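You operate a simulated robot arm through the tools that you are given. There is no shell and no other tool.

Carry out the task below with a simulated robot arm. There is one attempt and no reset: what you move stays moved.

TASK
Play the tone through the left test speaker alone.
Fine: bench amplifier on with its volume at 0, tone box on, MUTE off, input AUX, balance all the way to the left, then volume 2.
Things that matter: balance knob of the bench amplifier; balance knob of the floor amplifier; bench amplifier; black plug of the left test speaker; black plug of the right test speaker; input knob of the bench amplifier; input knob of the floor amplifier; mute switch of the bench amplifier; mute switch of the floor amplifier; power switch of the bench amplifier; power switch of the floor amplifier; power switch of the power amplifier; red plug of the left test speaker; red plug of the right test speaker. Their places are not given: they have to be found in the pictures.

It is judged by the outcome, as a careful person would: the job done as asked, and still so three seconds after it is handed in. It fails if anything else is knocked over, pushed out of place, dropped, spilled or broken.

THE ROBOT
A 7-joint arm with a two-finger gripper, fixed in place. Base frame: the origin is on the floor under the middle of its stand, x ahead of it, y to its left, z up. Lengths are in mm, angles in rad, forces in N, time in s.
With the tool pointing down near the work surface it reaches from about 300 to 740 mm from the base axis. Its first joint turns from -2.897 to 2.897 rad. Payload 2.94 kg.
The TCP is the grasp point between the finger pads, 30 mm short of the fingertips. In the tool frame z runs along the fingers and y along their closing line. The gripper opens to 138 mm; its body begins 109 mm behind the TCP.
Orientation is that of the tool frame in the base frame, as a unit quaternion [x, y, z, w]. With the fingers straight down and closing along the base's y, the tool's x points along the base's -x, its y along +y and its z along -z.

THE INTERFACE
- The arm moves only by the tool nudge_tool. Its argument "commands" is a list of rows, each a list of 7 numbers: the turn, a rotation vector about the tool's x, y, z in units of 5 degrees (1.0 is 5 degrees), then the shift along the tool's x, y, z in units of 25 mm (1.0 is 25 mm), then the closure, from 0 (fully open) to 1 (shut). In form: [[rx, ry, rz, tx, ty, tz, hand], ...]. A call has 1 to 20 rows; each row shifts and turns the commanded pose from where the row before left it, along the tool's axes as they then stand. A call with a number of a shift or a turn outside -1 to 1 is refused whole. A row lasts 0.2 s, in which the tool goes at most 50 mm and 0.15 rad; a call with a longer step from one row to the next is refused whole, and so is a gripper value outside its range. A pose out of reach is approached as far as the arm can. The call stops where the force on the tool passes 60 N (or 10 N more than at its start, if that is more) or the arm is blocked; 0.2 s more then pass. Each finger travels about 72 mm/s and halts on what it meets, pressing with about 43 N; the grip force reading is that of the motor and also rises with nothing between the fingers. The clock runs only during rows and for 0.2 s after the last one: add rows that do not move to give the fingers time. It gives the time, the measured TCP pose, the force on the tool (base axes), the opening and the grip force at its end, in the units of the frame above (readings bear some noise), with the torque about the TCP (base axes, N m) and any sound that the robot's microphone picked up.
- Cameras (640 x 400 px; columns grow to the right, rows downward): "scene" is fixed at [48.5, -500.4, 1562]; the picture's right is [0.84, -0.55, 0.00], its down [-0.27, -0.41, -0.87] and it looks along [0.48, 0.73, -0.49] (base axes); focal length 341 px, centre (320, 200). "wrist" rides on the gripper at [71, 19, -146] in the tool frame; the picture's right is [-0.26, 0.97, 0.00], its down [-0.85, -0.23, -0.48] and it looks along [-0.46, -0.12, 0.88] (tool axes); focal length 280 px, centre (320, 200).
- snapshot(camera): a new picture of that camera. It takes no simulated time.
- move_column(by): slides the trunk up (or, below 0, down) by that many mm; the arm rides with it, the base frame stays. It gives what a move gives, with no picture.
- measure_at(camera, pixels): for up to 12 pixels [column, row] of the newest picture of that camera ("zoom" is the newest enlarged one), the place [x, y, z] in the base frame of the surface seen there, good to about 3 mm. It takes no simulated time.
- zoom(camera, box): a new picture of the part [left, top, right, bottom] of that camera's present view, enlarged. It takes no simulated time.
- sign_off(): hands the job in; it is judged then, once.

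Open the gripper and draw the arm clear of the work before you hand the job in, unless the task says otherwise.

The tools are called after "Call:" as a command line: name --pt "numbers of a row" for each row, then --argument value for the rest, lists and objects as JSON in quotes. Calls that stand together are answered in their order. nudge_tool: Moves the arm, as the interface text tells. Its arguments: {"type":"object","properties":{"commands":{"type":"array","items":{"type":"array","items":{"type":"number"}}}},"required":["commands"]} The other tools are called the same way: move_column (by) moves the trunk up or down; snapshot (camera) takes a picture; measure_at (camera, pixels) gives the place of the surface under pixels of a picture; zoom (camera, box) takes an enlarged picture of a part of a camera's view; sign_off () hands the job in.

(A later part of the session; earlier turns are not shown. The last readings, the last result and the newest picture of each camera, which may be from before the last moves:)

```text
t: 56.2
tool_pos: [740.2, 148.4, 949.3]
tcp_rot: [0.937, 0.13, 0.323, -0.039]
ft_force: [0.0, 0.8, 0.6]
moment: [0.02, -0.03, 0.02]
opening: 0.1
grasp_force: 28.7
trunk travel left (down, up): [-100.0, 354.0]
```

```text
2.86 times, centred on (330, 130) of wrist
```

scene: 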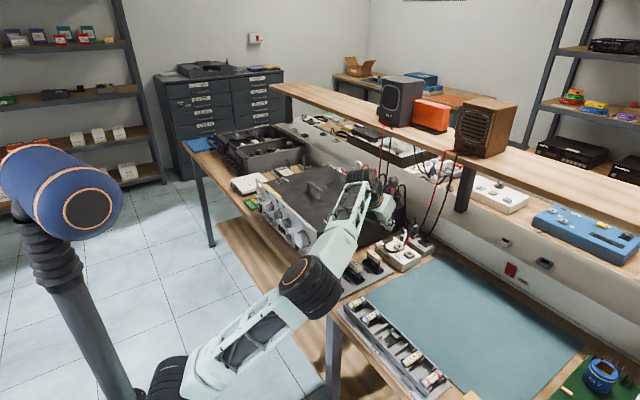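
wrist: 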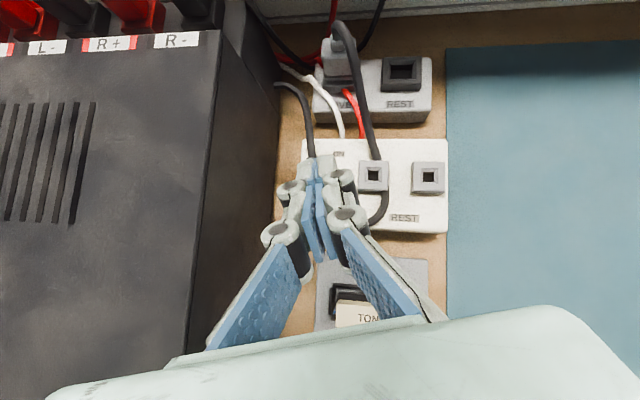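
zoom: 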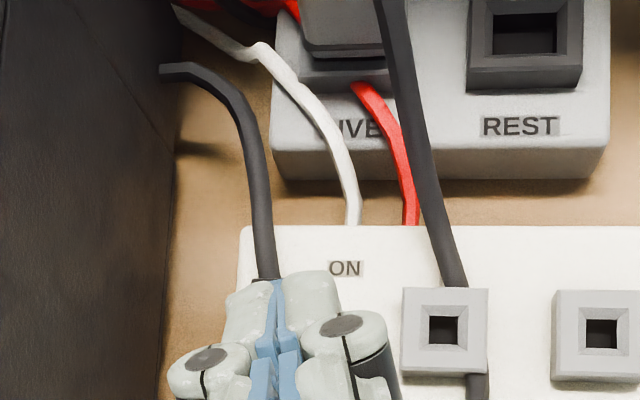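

Clear. I move to the hover point just above the rocker's ON end and look.

Call:
nudge_tool --pt "0 0 0 0.154 -0.033 0.84 1" --pt "0 0 0 0.154 -0.033 0.84 1" --pt "0 0 0 0 0 0 1"

Call:
snapshot --camera "wrist"

Call:
zoom --camera "wrist" --box '[240, 80, 420, 220]'

Call:
zoom --camera "scene" --box '[350, 180, 450, 270]'

```text
t: 57.0
tool_pos: [770.3, 156.9, 921.2]
tcp_rot: [0.937, 0.13, 0.322, -0.039]
ft_force: [-0.2, -0.8, -0.2]
moment: [0.05, 0.02, 0.04]
opening: 0.2
grasp_force: 28.9
trunk travel left (down, up): [-100.0, 354.0]
```

```text
taken
```

wrist: 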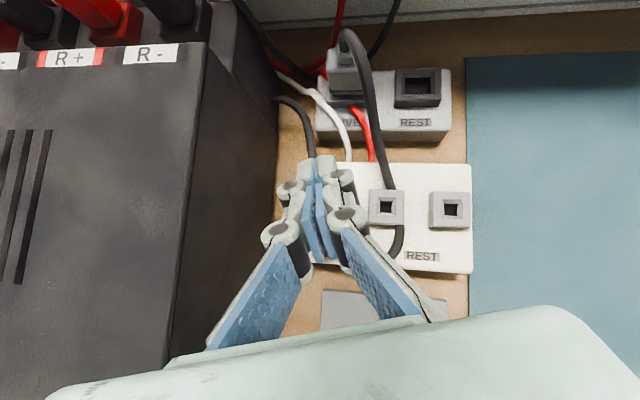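

```text
2.86 times, centred on (330, 150) of wrist
```

zoom: 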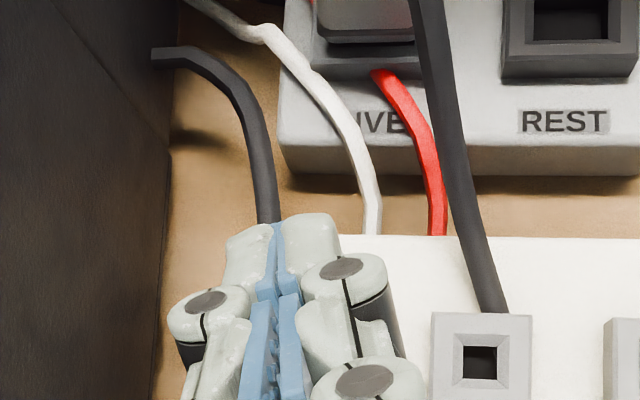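

```text
4.44 times, centred on (400, 225) of scene
```

zoom: 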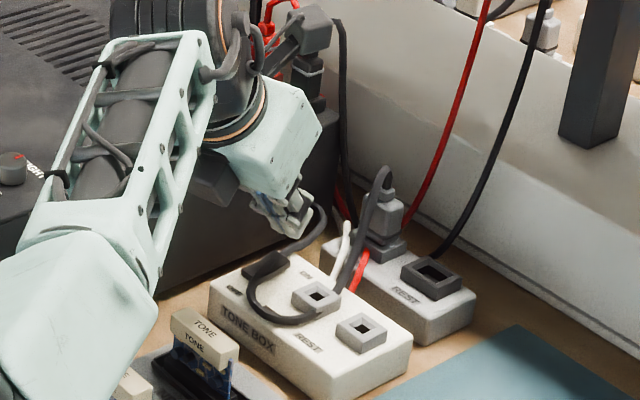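

The tips are above the far (ON) end of the rocker. I descend 18 mm, then continue in small steps watching the force.

Call:
nudge_tool --pt "0 0 0 -0.15 0 0.19 1" --pt "0 0 0 -0.15 0 0.19 1" --pt "0 0 0 -0.15 0 0.19 1" --pt "0 0 0 0 0 0 1"

Call:
zoom --camera "scene" --box '[370, 210, 430, 264]'

```text
t: 58.0
tool_pos: [771.1, 157.6, 902.8]
tcp_rot: [0.937, 0.13, 0.323, -0.038]
ft_force: [0.3, -0.1, 0.6]
moment: [0.01, -0.02, -0.03]
opening: 0.1
grasp_force: 28.7
trunk travel left (down, up): [-100.0, 354.0]
```

```text
7.41 times, centred on (400, 237) of scene
```

zoom: 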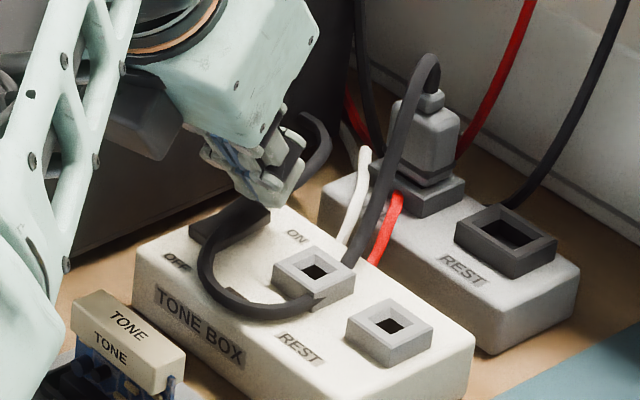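

The tip is just above the ON end. I press down in 2 mm steps.

Call:
nudge_tool --pt "0 0 0 -0.049 0 0.063 1" --pt "0 0 0 -0.049 0 0.063 1" --pt "0 0 0 -0.049 0 0.063 1" --pt "0 0 0 -0.049 0 0.063 1" --pt "0 0 0 0 0 0 1"

Call:
zoom --camera "scene" --box '[370, 210, 430, 264]'

```text
t: 59.2
tool_pos: [769.8, 157.9, 894.3]
tcp_rot: [0.937, 0.131, 0.322, -0.039]
ft_force: [-0.1, 0.1, 1.0]
moment: [0.01, 0.0, -0.02]
opening: 0.0
grasp_force: 28.2
trunk travel left (down, up): [-100.0, 354.0]
```

```text
7.41 times, centred on (400, 237) of scene
```

zoom: 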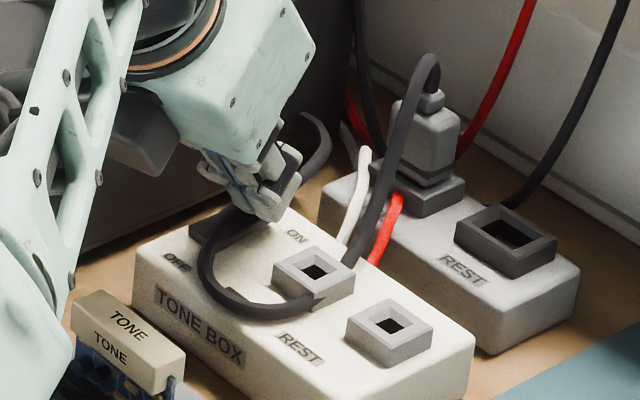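

Still no contact at z=894. I keep pressing in 2 mm steps.

Call:
nudge_tool --pt "0 0 0 -0.049 0 0.063 1" --pt "0 0 0 -0.049 0 0.063 1" --pt "0 0 0 0 0 0 1"

Call:
zoom --camera "scene" --box '[370, 210, 430, 264]'

Call:
zoom --camera "wrist" --box '[240, 80, 420, 260]'

```text
t: 60.0
tool_pos: [770.5, 158.1, 891.3]
tcp_rot: [0.936, 0.129, 0.325, -0.039]
ft_force: [1.8, -0.8, 5.2]
moment: [0.06, -0.05, 0.02]
opening: 0.1
grasp_force: 28.8
trunk travel left (down, up): [-100.0, 354.0]
```

```text
7.41 times, centred on (400, 237) of scene
```

zoom: 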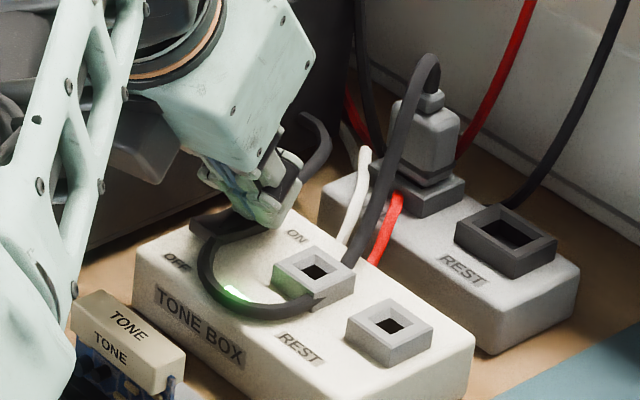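

```text
2.22 times, centred on (330, 170) of wrist
```

zoom: 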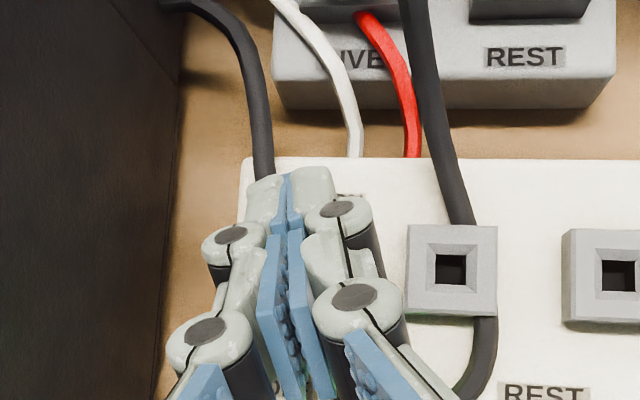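

The tone box's green lamp is lit, so it's on. I lift straight up and retrace the path back out.

Call:
nudge_tool --pt "0 0 0 0.25 0 -0.31 1" --pt "0 0 0 0.3 0 -0.38 1" --pt "0 0 0 0.3 0 -0.38 1" --pt "0 0 0 -0.126 0.022 -0.849 1" --pt "0 0 0 -0.126 0.022 -0.849 1" --pt "0 0 0 -0.126 0.022 -0.849 1" --pt "0 0 0 -0.126 0.022 -0.849 1" --pt "0 0 0 -0.126 0.022 -0.849 1" --pt "0 0 0 -0.126 0.022 -0.849 1" --pt "0 0 0 -0.419 -0.106 -0.829 1" --pt "0 0 0 -0.419 -0.106 -0.829 1" --pt "0 0 0 -0.419 -0.106 -0.829 1" --pt "0 0 0 -0.419 -0.106 -0.5 1"

Call:
snapshot --camera "wrist"

Call:
snapshot --camera "scene"

```text
t: 62.8
tool_pos: [602.7, 119.4, 1046.8]
tcp_rot: [0.937, 0.13, 0.322, -0.039]
ft_force: [1.4, 0.5, 0.2]
moment: [-0.01, -0.02, 0.0]
opening: 0.2
grasp_force: 28.9
trunk travel left (down, up): [-100.0, 354.0]
```

```text
taken
```

wrist: 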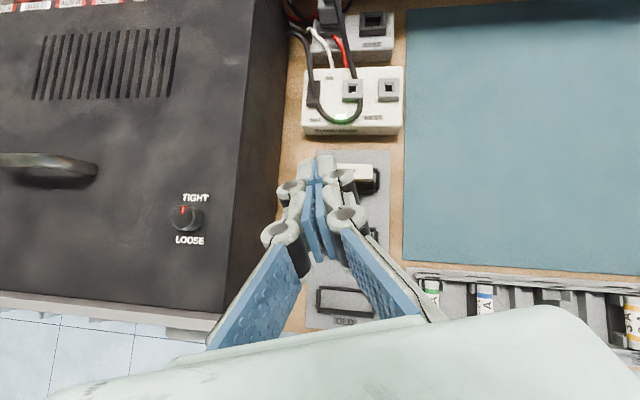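

```text
taken
```

scene: 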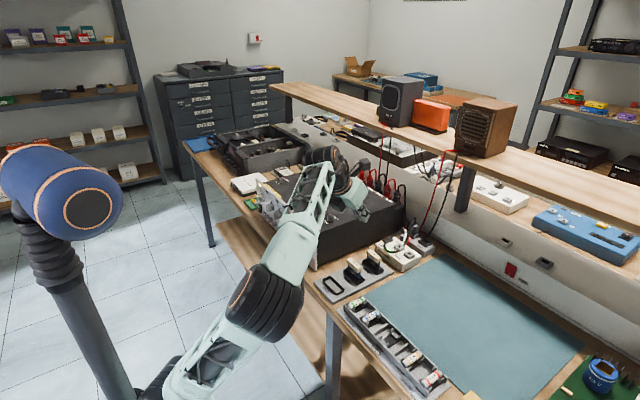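

Both lamps are as wanted. I now undo the yaw and retrace back to the spot in front of the panel.

Call:
nudge_tool --pt "-0.617 -0.011 0.786 -0.2 -0.1 -0.2 1" --pt "-0.617 -0.011 0.786 -0.2 -0.1 -0.2 1" --pt "-0.617 -0.011 0.786 -0.2 -0.1 -0.2 1" --pt "0 0 0 -0.5 -0.75 -0.33 1" --pt "0 0 0 -0.5 -0.75 -0.33 1" --pt "0 0 0 -0.5 -0.75 -0.33 1" --pt "0 0 0 -0.5 -0.75 -0.33 1" --pt "0 0 0 -0.5 -0.75 -0.33 1" --pt "0 0 0 -0.5 -0.75 -0.33 1" --pt "0 0 0 -0.5 -0.75 -0.33 1" --pt "0 0 0 -0.5 -0.75 -0.33 1" --pt "0 0 0 -0.5 -0.75 -0.33 1" --pt "0 0 0 -0.5 -0.75 -0.33 1" --pt "0 0 0 -0.5 -0.75 -0.33 1" --pt "0 0 0 -0.5 -0.75 -0.33 1" --pt "0 0 0 -0.5 -0.75 -0.33 1"

Call:
snapshot --camera "scene"

```text
t: 66.1
tool_pos: [468.4, 240.1, 1048.5]
tcp_rot: [0.937, -0.117, 0.327, 0.028]
ft_force: [-0.1, -0.4, 0.1]
moment: [0.02, 0.01, 0.01]
opening: 0.0
grasp_force: 28.3
trunk travel left (down, up): [-100.0, 354.0]
stopped in row 16: the arm was blocked; the commanded pose is now the measured one
```

```text
taken
```

scene: 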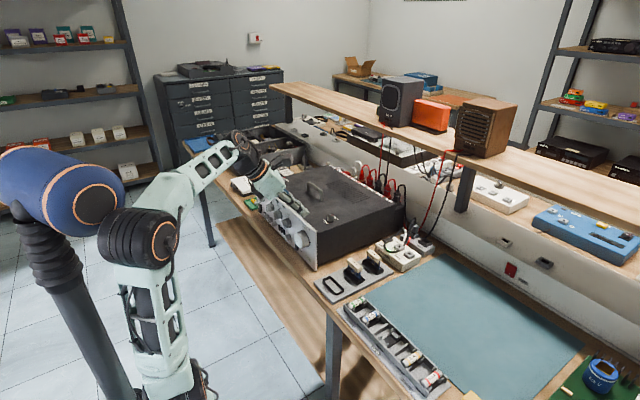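

The move stopped because the arm was blocked in the last row; the elbow at scene (140,238) is right beside the blue head at (90,205). I measure both.

Call:
measure_at --camera "scene" --pixels '[[95, 205], [110, 215], [80, 225], [115, 235], [135, 225], [155, 240], [110, 250], [60, 180], [110, 195], [150, 200]]'

Call:
zoom --camera "scene" --box '[0, 120, 320, 400]'

Call:
snapshot --camera "wrist"

```text
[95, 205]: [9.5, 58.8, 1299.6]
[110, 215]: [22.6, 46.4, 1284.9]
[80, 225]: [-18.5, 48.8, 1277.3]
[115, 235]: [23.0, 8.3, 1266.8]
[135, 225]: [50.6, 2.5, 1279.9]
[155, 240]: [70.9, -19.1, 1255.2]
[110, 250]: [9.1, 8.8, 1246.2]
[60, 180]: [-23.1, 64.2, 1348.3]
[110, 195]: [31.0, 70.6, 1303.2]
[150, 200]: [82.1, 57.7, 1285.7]
```

```text
1.43 times, centred on (160, 260) of scene
```

zoom: 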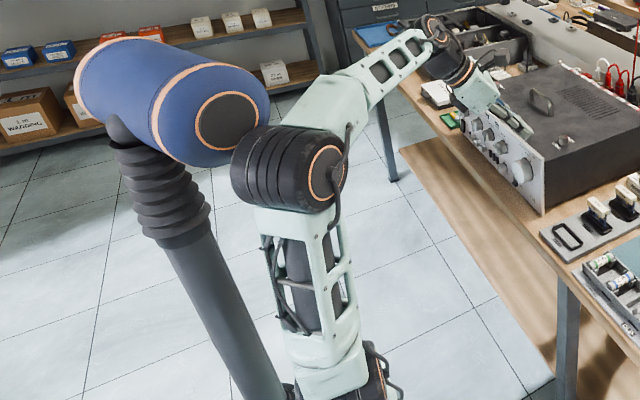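

```text
taken
```

wrist: 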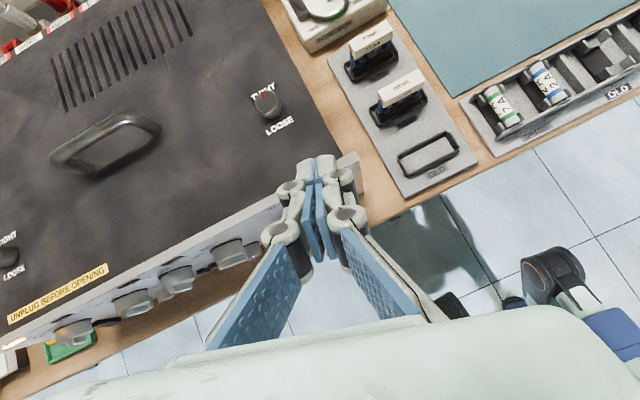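

The elbow touched the padded head on the robot's own mast. I reverse a little along the path to free the elbow.

Call:
nudge_tool --pt "0.3 0 -0.4 0.4 0.5 0.25 1" --pt "0.3 0 -0.4 0.4 0.5 0.25 1" --pt "0.3 0 -0.4 0.4 0.5 0.25 1" --pt "0.3 0 -0.4 0.4 0.5 0.25 1"

Call:
snapshot --camera "scene"

```text
t: 67.1
tool_pos: [504.8, 191.3, 1048.2]
tcp_rot: [0.944, -0.026, 0.33, 0.006]
ft_force: [-0.3, 0.7, 0.0]
moment: [-0.05, 0.03, -0.01]
opening: 0.0
grasp_force: 28.2
trunk travel left (down, up): [-100.0, 354.0]
```

```text
taken
```

scene: 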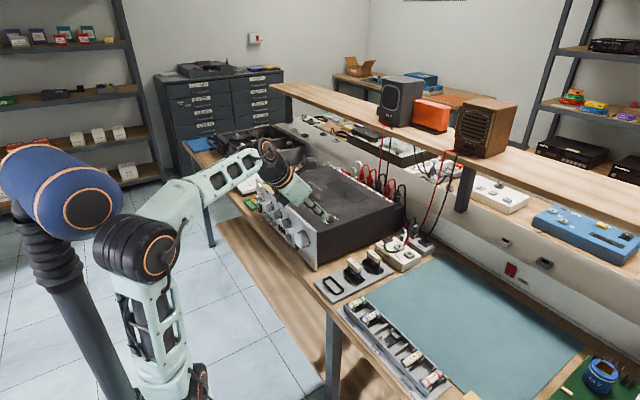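

The elbow is free again. Instead of the same route, I first tilt the tool up toward horizontal here (clear above and right of the amp), checking the elbow midway.

Call:
nudge_tool --pt "0 1 0 0 0 0 1" --pt "0 1 0 0 0 0 1" --pt "0 1 0 0 0 0 1" --pt "0 1 0 0 0 0 1" --pt "0 1 0 0 0 0 1" --pt "0 1 0 0 0 0 1"

Call:
snapshot --camera "scene"

```text
t: 68.5
tool_pos: [504.4, 189.0, 1049.7]
tcp_rot: [0.826, -0.025, 0.563, 0.012]
ft_force: [0.3, 0.5, 0.1]
moment: [0.01, -0.01, -0.01]
opening: 0.2
grasp_force: 28.1
trunk travel left (down, up): [-100.0, 354.0]
```

```text
taken
```

scene: 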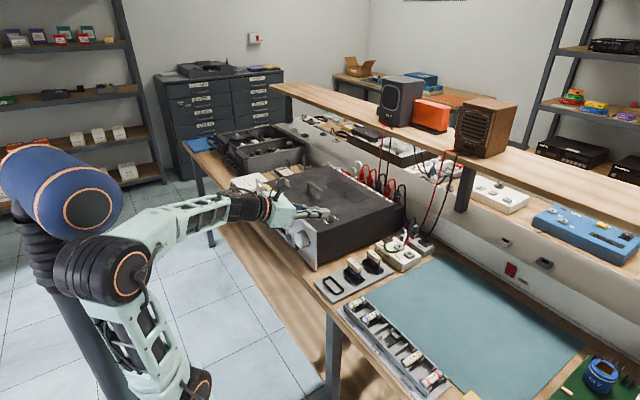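

I check the elbow location relative to the mast before continuing.

Call:
measure_at --camera "scene" --pixels '[[80, 265], [100, 240], [125, 275], [60, 265], [50, 300], [100, 205], [150, 250], [230, 205]]'

```text
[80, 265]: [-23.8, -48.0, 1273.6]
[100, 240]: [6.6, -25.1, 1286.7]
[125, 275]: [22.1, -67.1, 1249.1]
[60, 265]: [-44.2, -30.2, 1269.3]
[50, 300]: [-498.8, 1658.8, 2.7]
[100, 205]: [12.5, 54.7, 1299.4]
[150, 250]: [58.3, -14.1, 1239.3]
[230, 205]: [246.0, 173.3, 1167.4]
```

Elbow clearance to the head is roughly 30 mm. I finish tilting to horizontal while descending to the right of the amp (y≈150), which should bring the elbow forward.

Call:
nudge_tool --pt "0 1 0 -0.75 0.4 0.29 1" --pt "0 1 0 -0.78 0.4 0.2 1" --pt "0 1 0 -0.8 0.4 0.14 1" --pt "0 1 0 -0.8 0.4 0.07 1"

Call:
snapshot --camera "scene"

```text
t: 69.5
tool_pos: [501.5, 150.7, 969.5]
tcp_rot: [0.715, -0.022, 0.699, 0.016]
ft_force: [0.3, -0.4, 0.1]
moment: [0.01, -0.01, 0.04]
opening: 0.0
grasp_force: 28.3
trunk travel left (down, up): [-100.0, 354.0]
```

```text
taken
```

scene: 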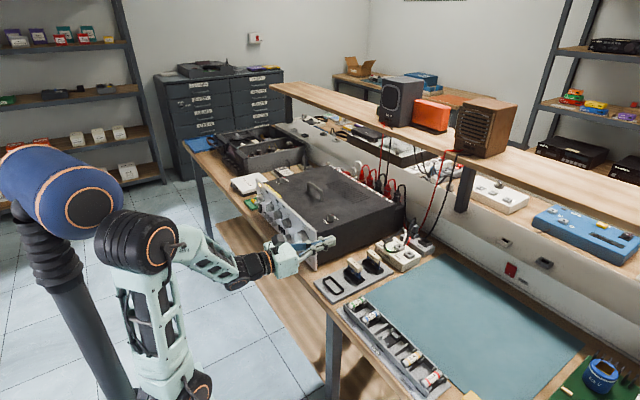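

Good. I continue down to z≈930 and pull back to x≈400 in front of the panel.

Call:
nudge_tool --pt "0 0 0 -0.7 0 -0.1 1" --pt "0 0 0 -0.7 0 -0.3 1" --pt "0 0 0 -0.2 0 -0.7 1" --pt "0 0 0 0 -0.1 -0.8 1" --pt "0 0 0 0 -0.4 -0.8 1"

Call:
snapshot --camera "scene"

```text
t: 70.7
tool_pos: [464.0, 182.5, 917.0]
tcp_rot: [0.727, -0.023, 0.685, 0.038]
ft_force: [0.2, 0.3, -0.3]
moment: [-0.02, 0.01, 0.01]
opening: 0.0
grasp_force: 28.1
out of reach, approached as far as the arm can: row 2, 3, 4
trunk travel left (down, up): [-100.0, 354.0]
```

```text
taken
```

scene: 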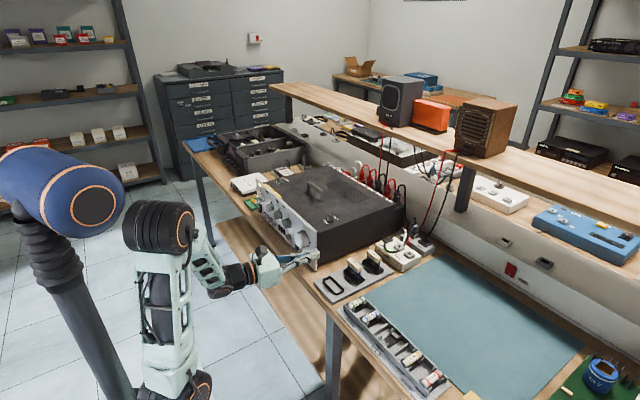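

The arm is close to its inner limit here; the tips at (494,182) are just right of the panel edge. I slide back and left diagonally so the tips pass in front of the panel.

Call:
nudge_tool --pt "0 0 0 0 0 -0.5 1" --pt "0 0 0 0 -0.4 -0.5 1" --pt "0 0 0 0 -0.5 -0.5 1" --pt "0 0 0 0 -0.6 -0.5 1" --pt "0 0 0 0 -0.7 -0.4 1"

Call:
snapshot --camera "scene"

Call:
snapshot --camera "wrist"

```text
t: 72.1
tool_pos: [415.1, 245.1, 913.1]
tcp_rot: [0.731, -0.019, 0.681, 0.046]
ft_force: [-0.3, 0.7, 0.1]
moment: [0.0, -0.01, -0.01]
opening: 0.0
grasp_force: 28.5
out of reach, approached as far as the arm can: row 1
trunk travel left (down, up): [-100.0, 354.0]
stopped in row 5: the arm was blocked; the commanded pose is now the measured one
```

```text
taken
```

scene: 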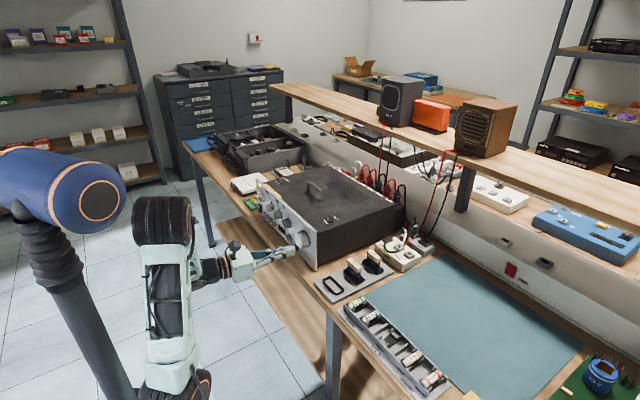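

```text
taken
```

wrist: 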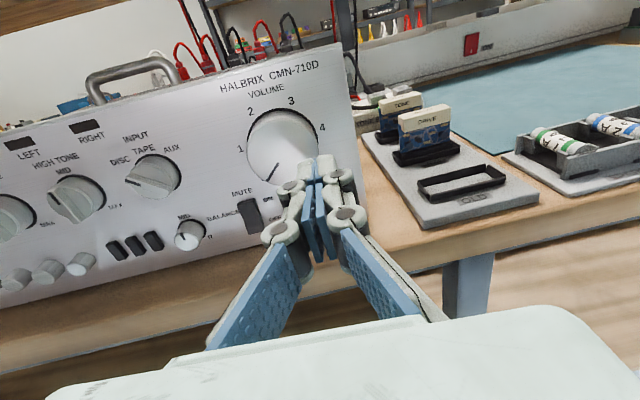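

The arm reports blocked again though the tool force is nil and the tips are clear of the panel. I look closely at the elbow and head region.

Call:
zoom --camera "scene" --box '[0, 130, 280, 400]'

Call:
measure_at --camera "scene" --pixels '[[120, 195], [100, 200], [122, 215], [140, 205], [135, 235], [165, 205], [185, 220], [140, 260], [60, 190], [100, 220]]'

```text
1.48 times, centred on (140, 265) of scene
```

zoom: 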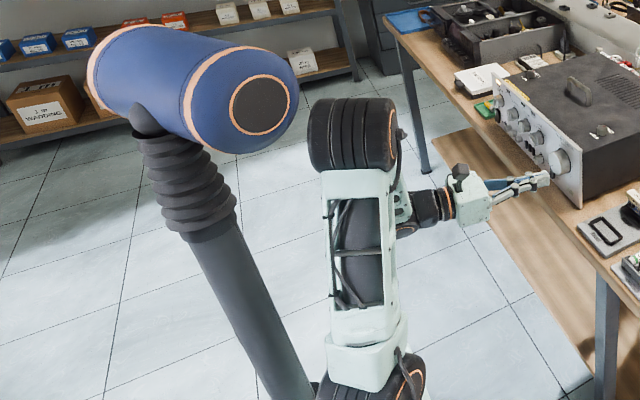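

```text
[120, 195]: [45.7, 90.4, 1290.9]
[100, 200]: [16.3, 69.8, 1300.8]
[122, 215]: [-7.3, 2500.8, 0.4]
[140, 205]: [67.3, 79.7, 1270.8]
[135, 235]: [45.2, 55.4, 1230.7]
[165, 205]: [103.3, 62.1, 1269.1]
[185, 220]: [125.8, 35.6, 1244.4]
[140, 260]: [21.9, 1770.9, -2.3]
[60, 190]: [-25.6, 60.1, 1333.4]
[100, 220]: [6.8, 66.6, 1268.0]
```

The elbow is grazing the robot's own padded head around (45,85,1290). I correct the small orientation error and ease toward +y, where earlier poses had clearance.

Call:
nudge_tool --pt "0.35 0.27 0.13 0 0 0.2 1" --pt "0.35 0.27 0.13 0 0 0.2 1" --pt "0.35 0.27 0.13 0 0 0 1"

Call:
snapshot --camera "scene"

```text
t: 72.9
tool_pos: [423.2, 246.0, 911.9]
tcp_rot: [0.707, 0.003, 0.708, 0.0]
ft_force: [0.0, 0.1, 0.0]
moment: [-0.02, 0.0, 0.0]
opening: 0.0
grasp_force: 28.8
trunk travel left (down, up): [-100.0, 354.0]
```

```text
taken
```

scene: 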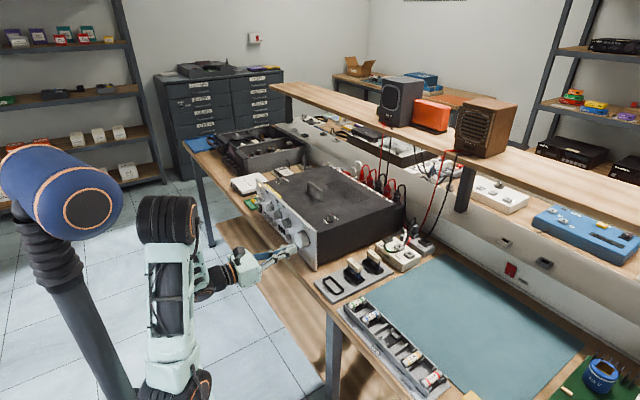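

Orientation is true again and the head is free. I zoom in on the MUTE switch and the balance/input knobs from here.

Call:
snapshot --camera "wrist"

Call:
zoom --camera "wrist" --box '[170, 150, 330, 270]'

```text
taken
```

wrist: 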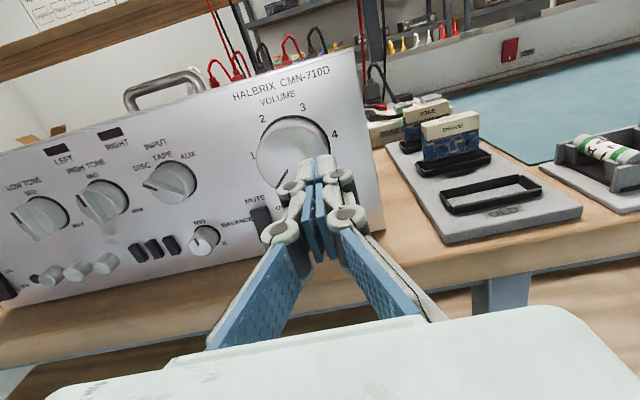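

```text
3.33 times, centred on (250, 210) of wrist
```

zoom: 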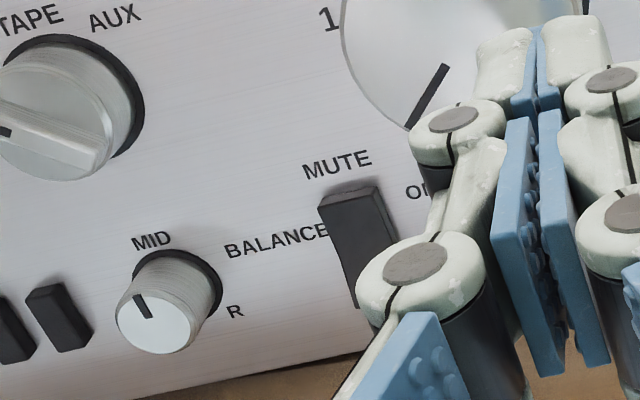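

I shift to y≈352 and x≈395 so the MUTE switch is seen to the right of the fingers.

Call:
nudge_tool --pt "0 0 0 0 -0.5 -0.4 1" --pt "0 0 0 0 -0.9 -0.4 1" --pt "0 0 0 0 -0.9 -0.3 1" --pt "0 0 0 0 -0.9 0 1" --pt "0 0 0 0 -1 0 1"

Call:
snapshot --camera "wrist"

Call:
zoom --camera "wrist" --box '[330, 130, 450, 230]'

Call:
snapshot --camera "scene"

```text
t: 74.1
tool_pos: [395.1, 350.2, 910.1]
tcp_rot: [0.707, 0.003, 0.707, -0.001]
ft_force: [0.4, 0.3, 0.5]
moment: [0.03, 0.02, 0.01]
opening: 0.0
grasp_force: 28.8
trunk travel left (down, up): [-100.0, 354.0]
```

```text
taken
```

wrist: 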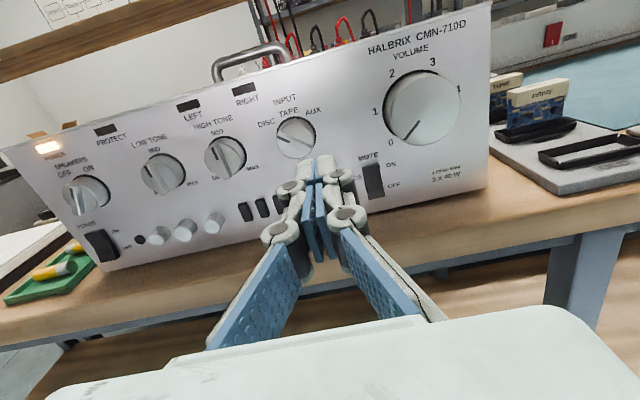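

```text
4.00 times, centred on (390, 180) of wrist
```

zoom: 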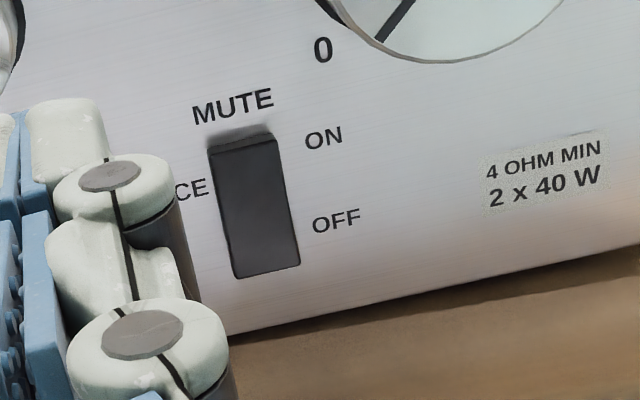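

```text
taken
```

scene: 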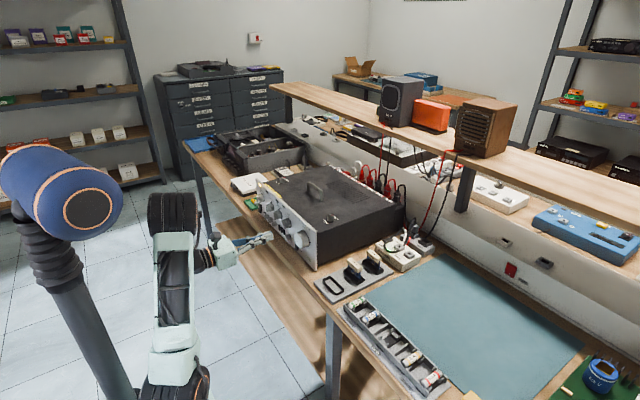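

The MUTE rocker is clearly visible. I measure its corners, plus the input/balance knobs, on the zoom.

Call:
measure_at --camera "zoom" --pixels '[[215, 155], [275, 145], [245, 160], [250, 190], [258, 220], [265, 250], [268, 265], [240, 270], [295, 260], [270, 285], [260, 325], [245, 140]]'

Call:
measure_at --camera "wrist" --pixels '[[245, 212], [260, 207], [278, 205], [296, 138], [280, 140], [312, 140], [296, 122], [150, 225], [240, 160], [225, 158]]'

```text
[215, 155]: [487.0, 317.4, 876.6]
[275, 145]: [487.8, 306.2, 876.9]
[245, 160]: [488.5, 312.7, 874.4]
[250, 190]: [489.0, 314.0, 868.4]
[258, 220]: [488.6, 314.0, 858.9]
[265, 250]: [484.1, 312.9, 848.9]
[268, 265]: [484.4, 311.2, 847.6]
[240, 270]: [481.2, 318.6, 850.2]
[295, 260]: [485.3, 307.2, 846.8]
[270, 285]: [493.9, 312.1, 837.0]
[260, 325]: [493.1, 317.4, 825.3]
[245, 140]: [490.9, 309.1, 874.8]
```

```text
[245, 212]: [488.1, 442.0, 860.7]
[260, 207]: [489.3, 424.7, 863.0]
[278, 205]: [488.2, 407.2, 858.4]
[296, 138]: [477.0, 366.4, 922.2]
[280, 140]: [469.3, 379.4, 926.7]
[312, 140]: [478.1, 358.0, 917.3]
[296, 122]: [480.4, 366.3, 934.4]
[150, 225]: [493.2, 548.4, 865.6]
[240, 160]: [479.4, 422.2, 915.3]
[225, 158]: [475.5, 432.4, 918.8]
```

MUTE: y centre ≈312.5, z 843–877, with its lower (OFF) end protruding to x≈483 at z≈847. I line up one fingertip with its lower end (TCP y≈322, z≈843) and stop short of it.

Call:
nudge_tool --pt "0 0 0 -0.67 0.28 0.3 1" --pt "0 0 0 -0.67 0.28 0.3 1" --pt "0 0 0 -0.67 0.28 0.3 1" --pt "0 0 0 -0.67 0.28 0.3 1" --pt "0 0 0 0 0 0.7 1" --pt "0 0 0 0 0 0 1"

Call:
snapshot --camera "wrist"

Call:
zoom --camera "wrist" --box '[250, 100, 410, 220]'

Call:
snapshot --camera "scene"

```text
t: 75.5
tool_pos: [443.4, 322.5, 843.3]
tcp_rot: [0.707, 0.002, 0.707, 0.0]
ft_force: [0.3, -0.8, -0.3]
moment: [0.0, -0.03, 0.0]
opening: 0.0
grasp_force: 28.2
trunk travel left (down, up): [-100.0, 354.0]
```

```text
taken
```

wrist: 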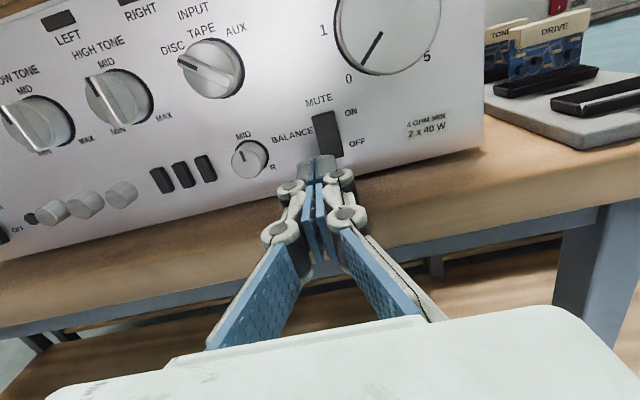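

```text
3.33 times, centred on (330, 160) of wrist
```

zoom: 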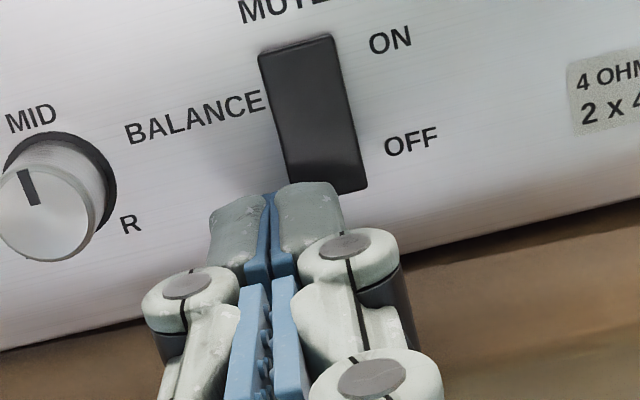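

```text
taken
```

scene: 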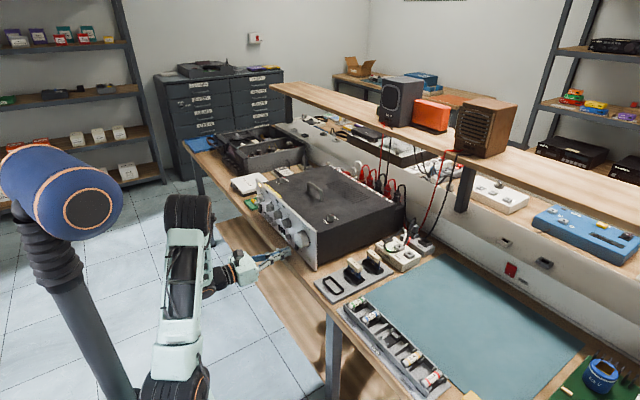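

The right fingertip faces the lower OFF end of MUTE. I press in small steps.

Call:
nudge_tool --pt "0 0 0 0 0 0.3 1" --pt "0 0 0 0 0 0.1 1" --pt "0 0 0 0 0 0.06 1" --pt "0 0 0 0 0 0.06 1" --pt "0 0 0 0 0 0.06 1" --pt "0 0 0 0 0 0.06 1" --pt "0 0 0 0 0 0 1"

Call:
zoom --camera "wrist" --box '[250, 80, 410, 220]'

```text
t: 77.1
tool_pos: [460.5, 321.9, 843.8]
tcp_rot: [0.707, 0.003, 0.707, 0.001]
ft_force: [-0.9, -0.3, 0.2]
moment: [0.03, 0.01, -0.02]
opening: 0.0
grasp_force: 28.5
trunk travel left (down, up): [-100.0, 354.0]
```

```text
2.86 times, centred on (330, 150) of wrist
```

zoom: 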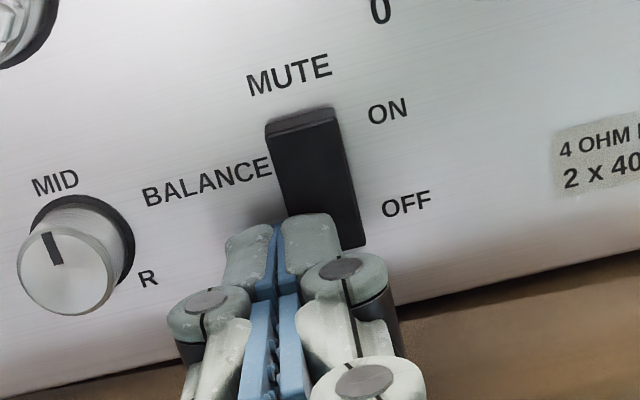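

The top face of the rocker now looks raised, suggesting it flipped. I push one more millimetre, then back off and measure.

Call:
nudge_tool --pt "0 0 0 0 0 0.05 1" --pt "0 0 0 0 0 0 1" --pt "0 0 0 0 0 -0.6 1" --pt "0 0 0 0 0 -0.8 1" --pt "0 0 0 0.5 -0.5 -0.8 1" --pt "0 0 0 0.8 -0.6 -0.3 1"

Call:
snapshot --camera "wrist"

Call:
zoom --camera "wrist" --box '[280, 100, 440, 220]'

```text
t: 78.5
tool_pos: [398.8, 349.8, 878.1]
tcp_rot: [0.707, 0.002, 0.707, 0.0]
ft_force: [0.3, 0.8, -0.7]
moment: [0.01, 0.01, -0.01]
opening: 0.0
grasp_force: 28.5
trunk travel left (down, up): [-100.0, 354.0]
```

```text
taken
```

wrist: 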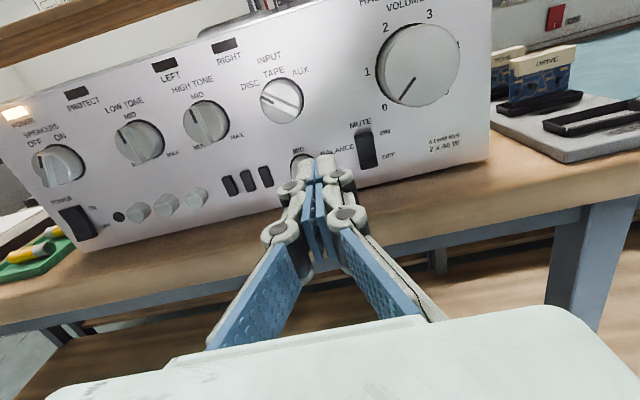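

```text
3.33 times, centred on (360, 160) of wrist
```

zoom: 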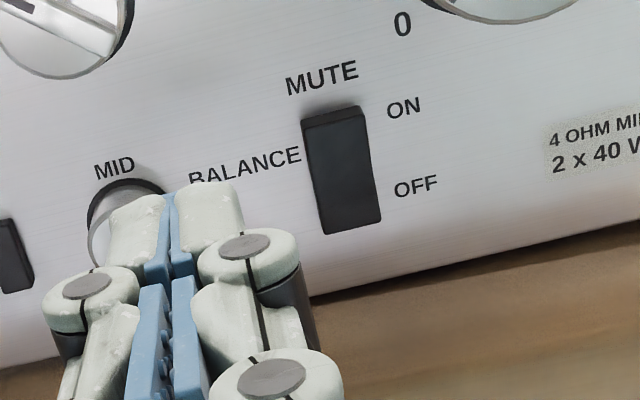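

Call:
measure_at --camera "zoom" --pixels '[[335, 115], [330, 120], [345, 140], [345, 170], [350, 200], [352, 215], [355, 225], [310, 125], [360, 110]]'

```text
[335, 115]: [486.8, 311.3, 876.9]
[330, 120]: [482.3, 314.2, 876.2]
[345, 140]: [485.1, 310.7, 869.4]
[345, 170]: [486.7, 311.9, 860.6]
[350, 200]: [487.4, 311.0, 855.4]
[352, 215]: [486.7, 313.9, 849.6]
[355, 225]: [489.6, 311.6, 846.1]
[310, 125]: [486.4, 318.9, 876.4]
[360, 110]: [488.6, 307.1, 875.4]
```

MUTE's upper end now protrudes (x≈482–486) and the lower end is in (≈488), so MUTE is off. Next is INPUT, at wrist (282,100); I zoom and measure it.

Call:
zoom --camera "wrist" --box '[230, 45, 340, 135]'

Call:
measure_at --camera "wrist" --pixels '[[262, 100], [301, 100], [282, 80], [282, 120], [250, 85], [272, 72], [300, 70], [268, 92], [290, 108]]'

```text
4.44 times, centred on (285, 90) of wrist
```

zoom: 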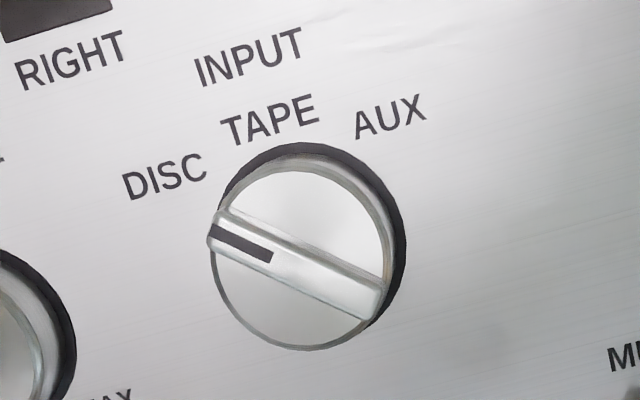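

```text
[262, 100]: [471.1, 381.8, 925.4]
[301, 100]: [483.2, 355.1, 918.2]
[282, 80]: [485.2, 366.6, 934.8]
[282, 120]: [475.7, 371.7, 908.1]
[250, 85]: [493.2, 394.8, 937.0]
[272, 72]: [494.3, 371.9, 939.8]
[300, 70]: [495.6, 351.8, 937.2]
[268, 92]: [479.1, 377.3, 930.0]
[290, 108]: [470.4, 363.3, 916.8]
```

I measure the knob's rim, its bar and the labels on the zoom.

Call:
measure_at --camera "zoom" --pixels '[[218, 285], [388, 240], [290, 178], [305, 343], [225, 238], [368, 300], [295, 265], [165, 178], [270, 122], [390, 118], [320, 210], [280, 310]]'

```text
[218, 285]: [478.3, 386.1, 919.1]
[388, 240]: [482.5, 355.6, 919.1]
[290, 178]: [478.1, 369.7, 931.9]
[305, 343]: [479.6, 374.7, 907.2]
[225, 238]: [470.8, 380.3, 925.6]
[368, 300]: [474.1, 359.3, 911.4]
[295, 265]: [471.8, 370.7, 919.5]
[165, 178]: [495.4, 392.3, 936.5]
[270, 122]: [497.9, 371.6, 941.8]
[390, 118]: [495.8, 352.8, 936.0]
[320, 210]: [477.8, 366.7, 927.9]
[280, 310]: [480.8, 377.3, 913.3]
```

INPUT knob centre ≈ (y 371, z 919.3), radius ≈16, pointer ≈50–55° left (DISC); AUX is ≈50° right. I open the fingers to ~47 mm and move in front of it, then advance.

Call:
nudge_tool --pt "0 0 0 0.55 -0.283 0.28 0.66" --pt "0 0 0 0.55 -0.283 0.28 0.66" --pt "0 0 0 0.55 -0.283 0.28 0.66" --pt "0 0 0 0 0 0 0.66" --pt "0 0 0 0 0 0 0.66"

Call:
snapshot --camera "wrist"

```text
t: 79.7
tool_pos: [420.3, 371.7, 919.4]
tcp_rot: [0.707, 0.002, 0.707, 0.001]
ft_force: [-0.7, 0.5, -0.1]
moment: [0.01, 0.02, -0.03]
opening: 46.7
grasp_force: 0.1
trunk travel left (down, up): [-100.0, 354.0]
```

```text
taken
```

wrist: 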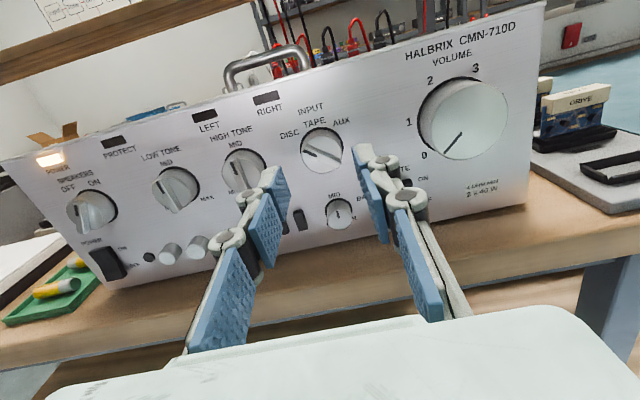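

To keep the left finger clear of the HIGH TONE knob I roll 40° counter-clockwise first, narrow the opening to ~43 mm, and then advance onto INPUT.

Call:
nudge_tool --pt "0 0 -1 0 0 0 0.69" --pt "0 0 -1 0 0 0 0.69" --pt "0 0 -1 0 0 0 0.69" --pt "0 0 -1 0 0 0 0.69" --pt "0 0 -1 0 0 0 0.69" --pt "0 0 -1 0 0 0 0.69" --pt "0 0 -1 0 0 0 0.69" --pt "0 0 -1 0 0 0 0.69" --pt "0 0 0 0 0 0.5 0.69"

Call:
snapshot --camera "wrist"

Call:
snapshot --camera "scene"

```text
t: 81.7
tool_pos: [432.2, 370.5, 919.5]
tcp_rot: [0.663, 0.244, 0.665, 0.243]
ft_force: [0.3, 0.4, 0.2]
moment: [0.04, -0.01, 0.02]
opening: 42.7
grasp_force: 0.1
trunk travel left (down, up): [-100.0, 354.0]
```

```text
taken
```

wrist: 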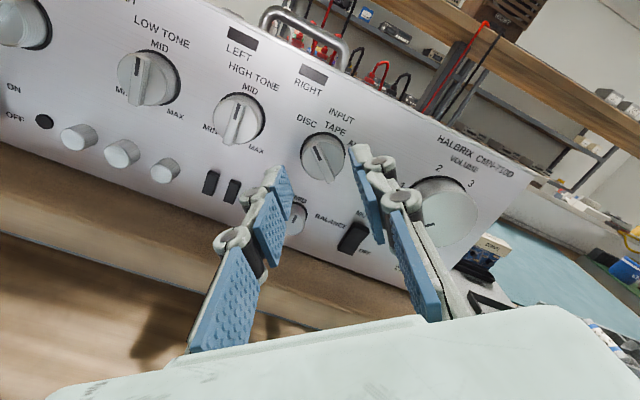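

```text
taken
```

scene: 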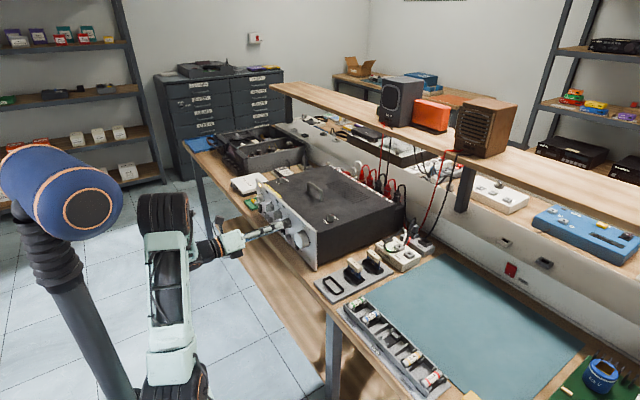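

The posture is fine. I advance 26 mm to bring the fingertips around the INPUT knob.

Call:
nudge_tool --pt "0 0 0 0 0 0.3 0.69" --pt "0 0 0 0 0 0.3 0.69" --pt "0 0 0 0 0 0.25 0.69" --pt "0 0 0 0 0 0.2 0.69" --pt "0 0 0 0 0 0 0.69"

Call:
zoom --camera "wrist" --box '[220, 80, 440, 260]'

```text
t: 82.9
tool_pos: [457.9, 372.3, 919.1]
tcp_rot: [0.664, 0.244, 0.665, 0.242]
ft_force: [-0.3, -0.5, 0.8]
moment: [0.02, 0.01, 0.04]
opening: 43.0
grasp_force: 0.1
trunk travel left (down, up): [-100.0, 354.0]
```

```text
2.22 times, centred on (330, 170) of wrist
```

zoom: 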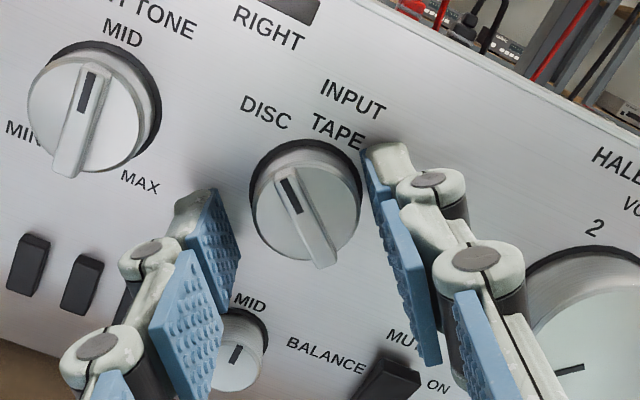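

The fingers straddle the INPUT knob. I close on it.

Call:
nudge_tool --pt "0 0 0 0 0 0 0.8" --pt "0 0 0 0 0 0 1" --pt "0 0 0 0 0 0 1" --pt "0 0 0 0 0 0 1"

Call:
zoom --camera "wrist" --box '[220, 80, 440, 260]'

```text
t: 83.9
tool_pos: [458.4, 370.1, 919.3]
tcp_rot: [0.663, 0.243, 0.665, 0.242]
ft_force: [0.9, -8.8, 7.6]
moment: [0.0, -0.16, -0.62]
opening: 31.2
grasp_force: 45.0
trunk travel left (down, up): [-100.0, 354.0]
```

```text
2.22 times, centred on (330, 170) of wrist
```

zoom: 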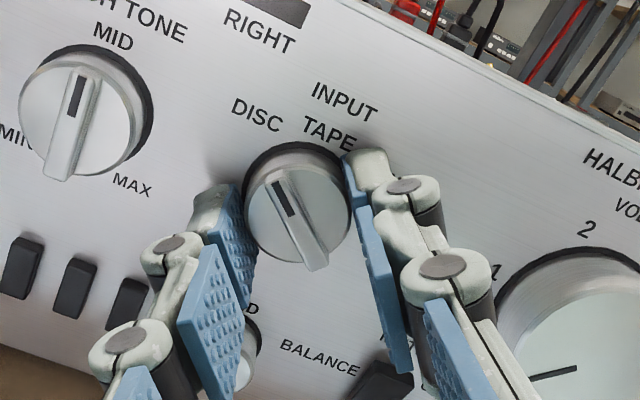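

Gripped at 31 mm. I turn clockwise 50° and check.

Call:
nudge_tool --pt "0 0 1 0 0 0 1" --pt "0 0 1 0 0 0 1" --pt "0 0 1 0 0 0 1" --pt "0 0 1 0 0 0 1" --pt "0 0 1 0 0 0 1" --pt "0 0 1 0 0 0 1" --pt "0 0 1 0 0 0 1" --pt "0 0 1 0 0 0 1" --pt "0 0 1 0 0 0 1" --pt "0 0 1 0 0 0 1"

Call:
zoom --camera "wrist" --box '[220, 80, 440, 260]'

```text
t: 86.1
tool_pos: [459.7, 371.0, 920.3]
tcp_rot: [0.704, -0.06, 0.705, -0.062]
ft_force: [14.6, -4.3, 13.5]
moment: [-0.02, -0.52, -0.34]
opening: 31.2
grasp_force: 44.9
trunk travel left (down, up): [-100.0, 354.0]
```

```text
2.22 times, centred on (330, 170) of wrist
```

zoom: 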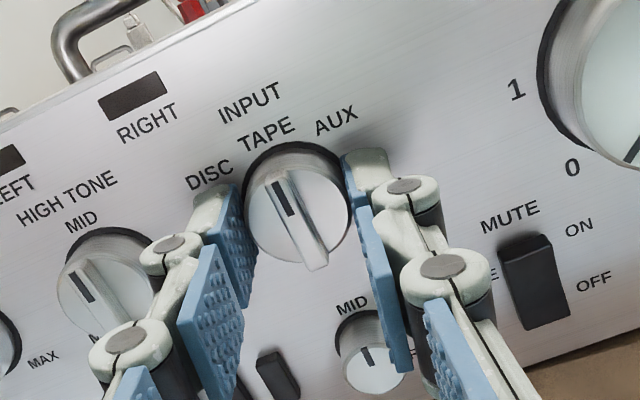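

The pointer is at TAPE now, parallel to the HIGH TONE bar at MID. I turn another 50° clockwise to AUX.

Call:
nudge_tool --pt "0 0 1 0 0 0 1" --pt "0 0 1 0 0 0 1" --pt "0 0 1 0 0 0 1" --pt "0 0 1 0 0 0 1" --pt "0 0 1 0 0 0 1" --pt "0 0 1 0 0 0 1" --pt "0 0 1 0 0 0 1" --pt "0 0 1 0 0 0 1" --pt "0 0 1 0 0 0 1" --pt "0 0 0 0 0 0 1"

Call:
zoom --camera "wrist" --box '[220, 80, 440, 260]'

Call:
snapshot --camera "scene"

```text
t: 88.3
tool_pos: [458.3, 370.6, 920.5]
tcp_rot: [0.627, -0.325, 0.628, -0.327]
ft_force: [16.7, -4.4, 15.4]
moment: [0.03, -0.58, -0.51]
opening: 30.9
grasp_force: 44.7
trunk travel left (down, up): [-100.0, 354.0]
```

```text
2.22 times, centred on (330, 170) of wrist
```

zoom: 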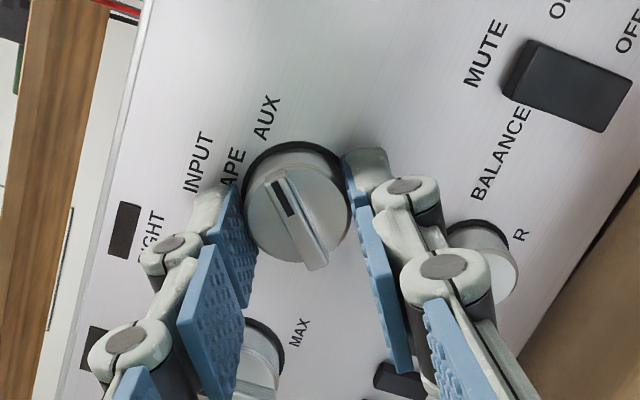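

```text
taken
```

scene: 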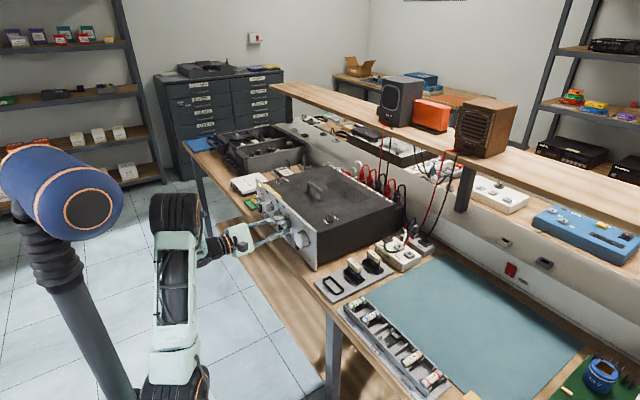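

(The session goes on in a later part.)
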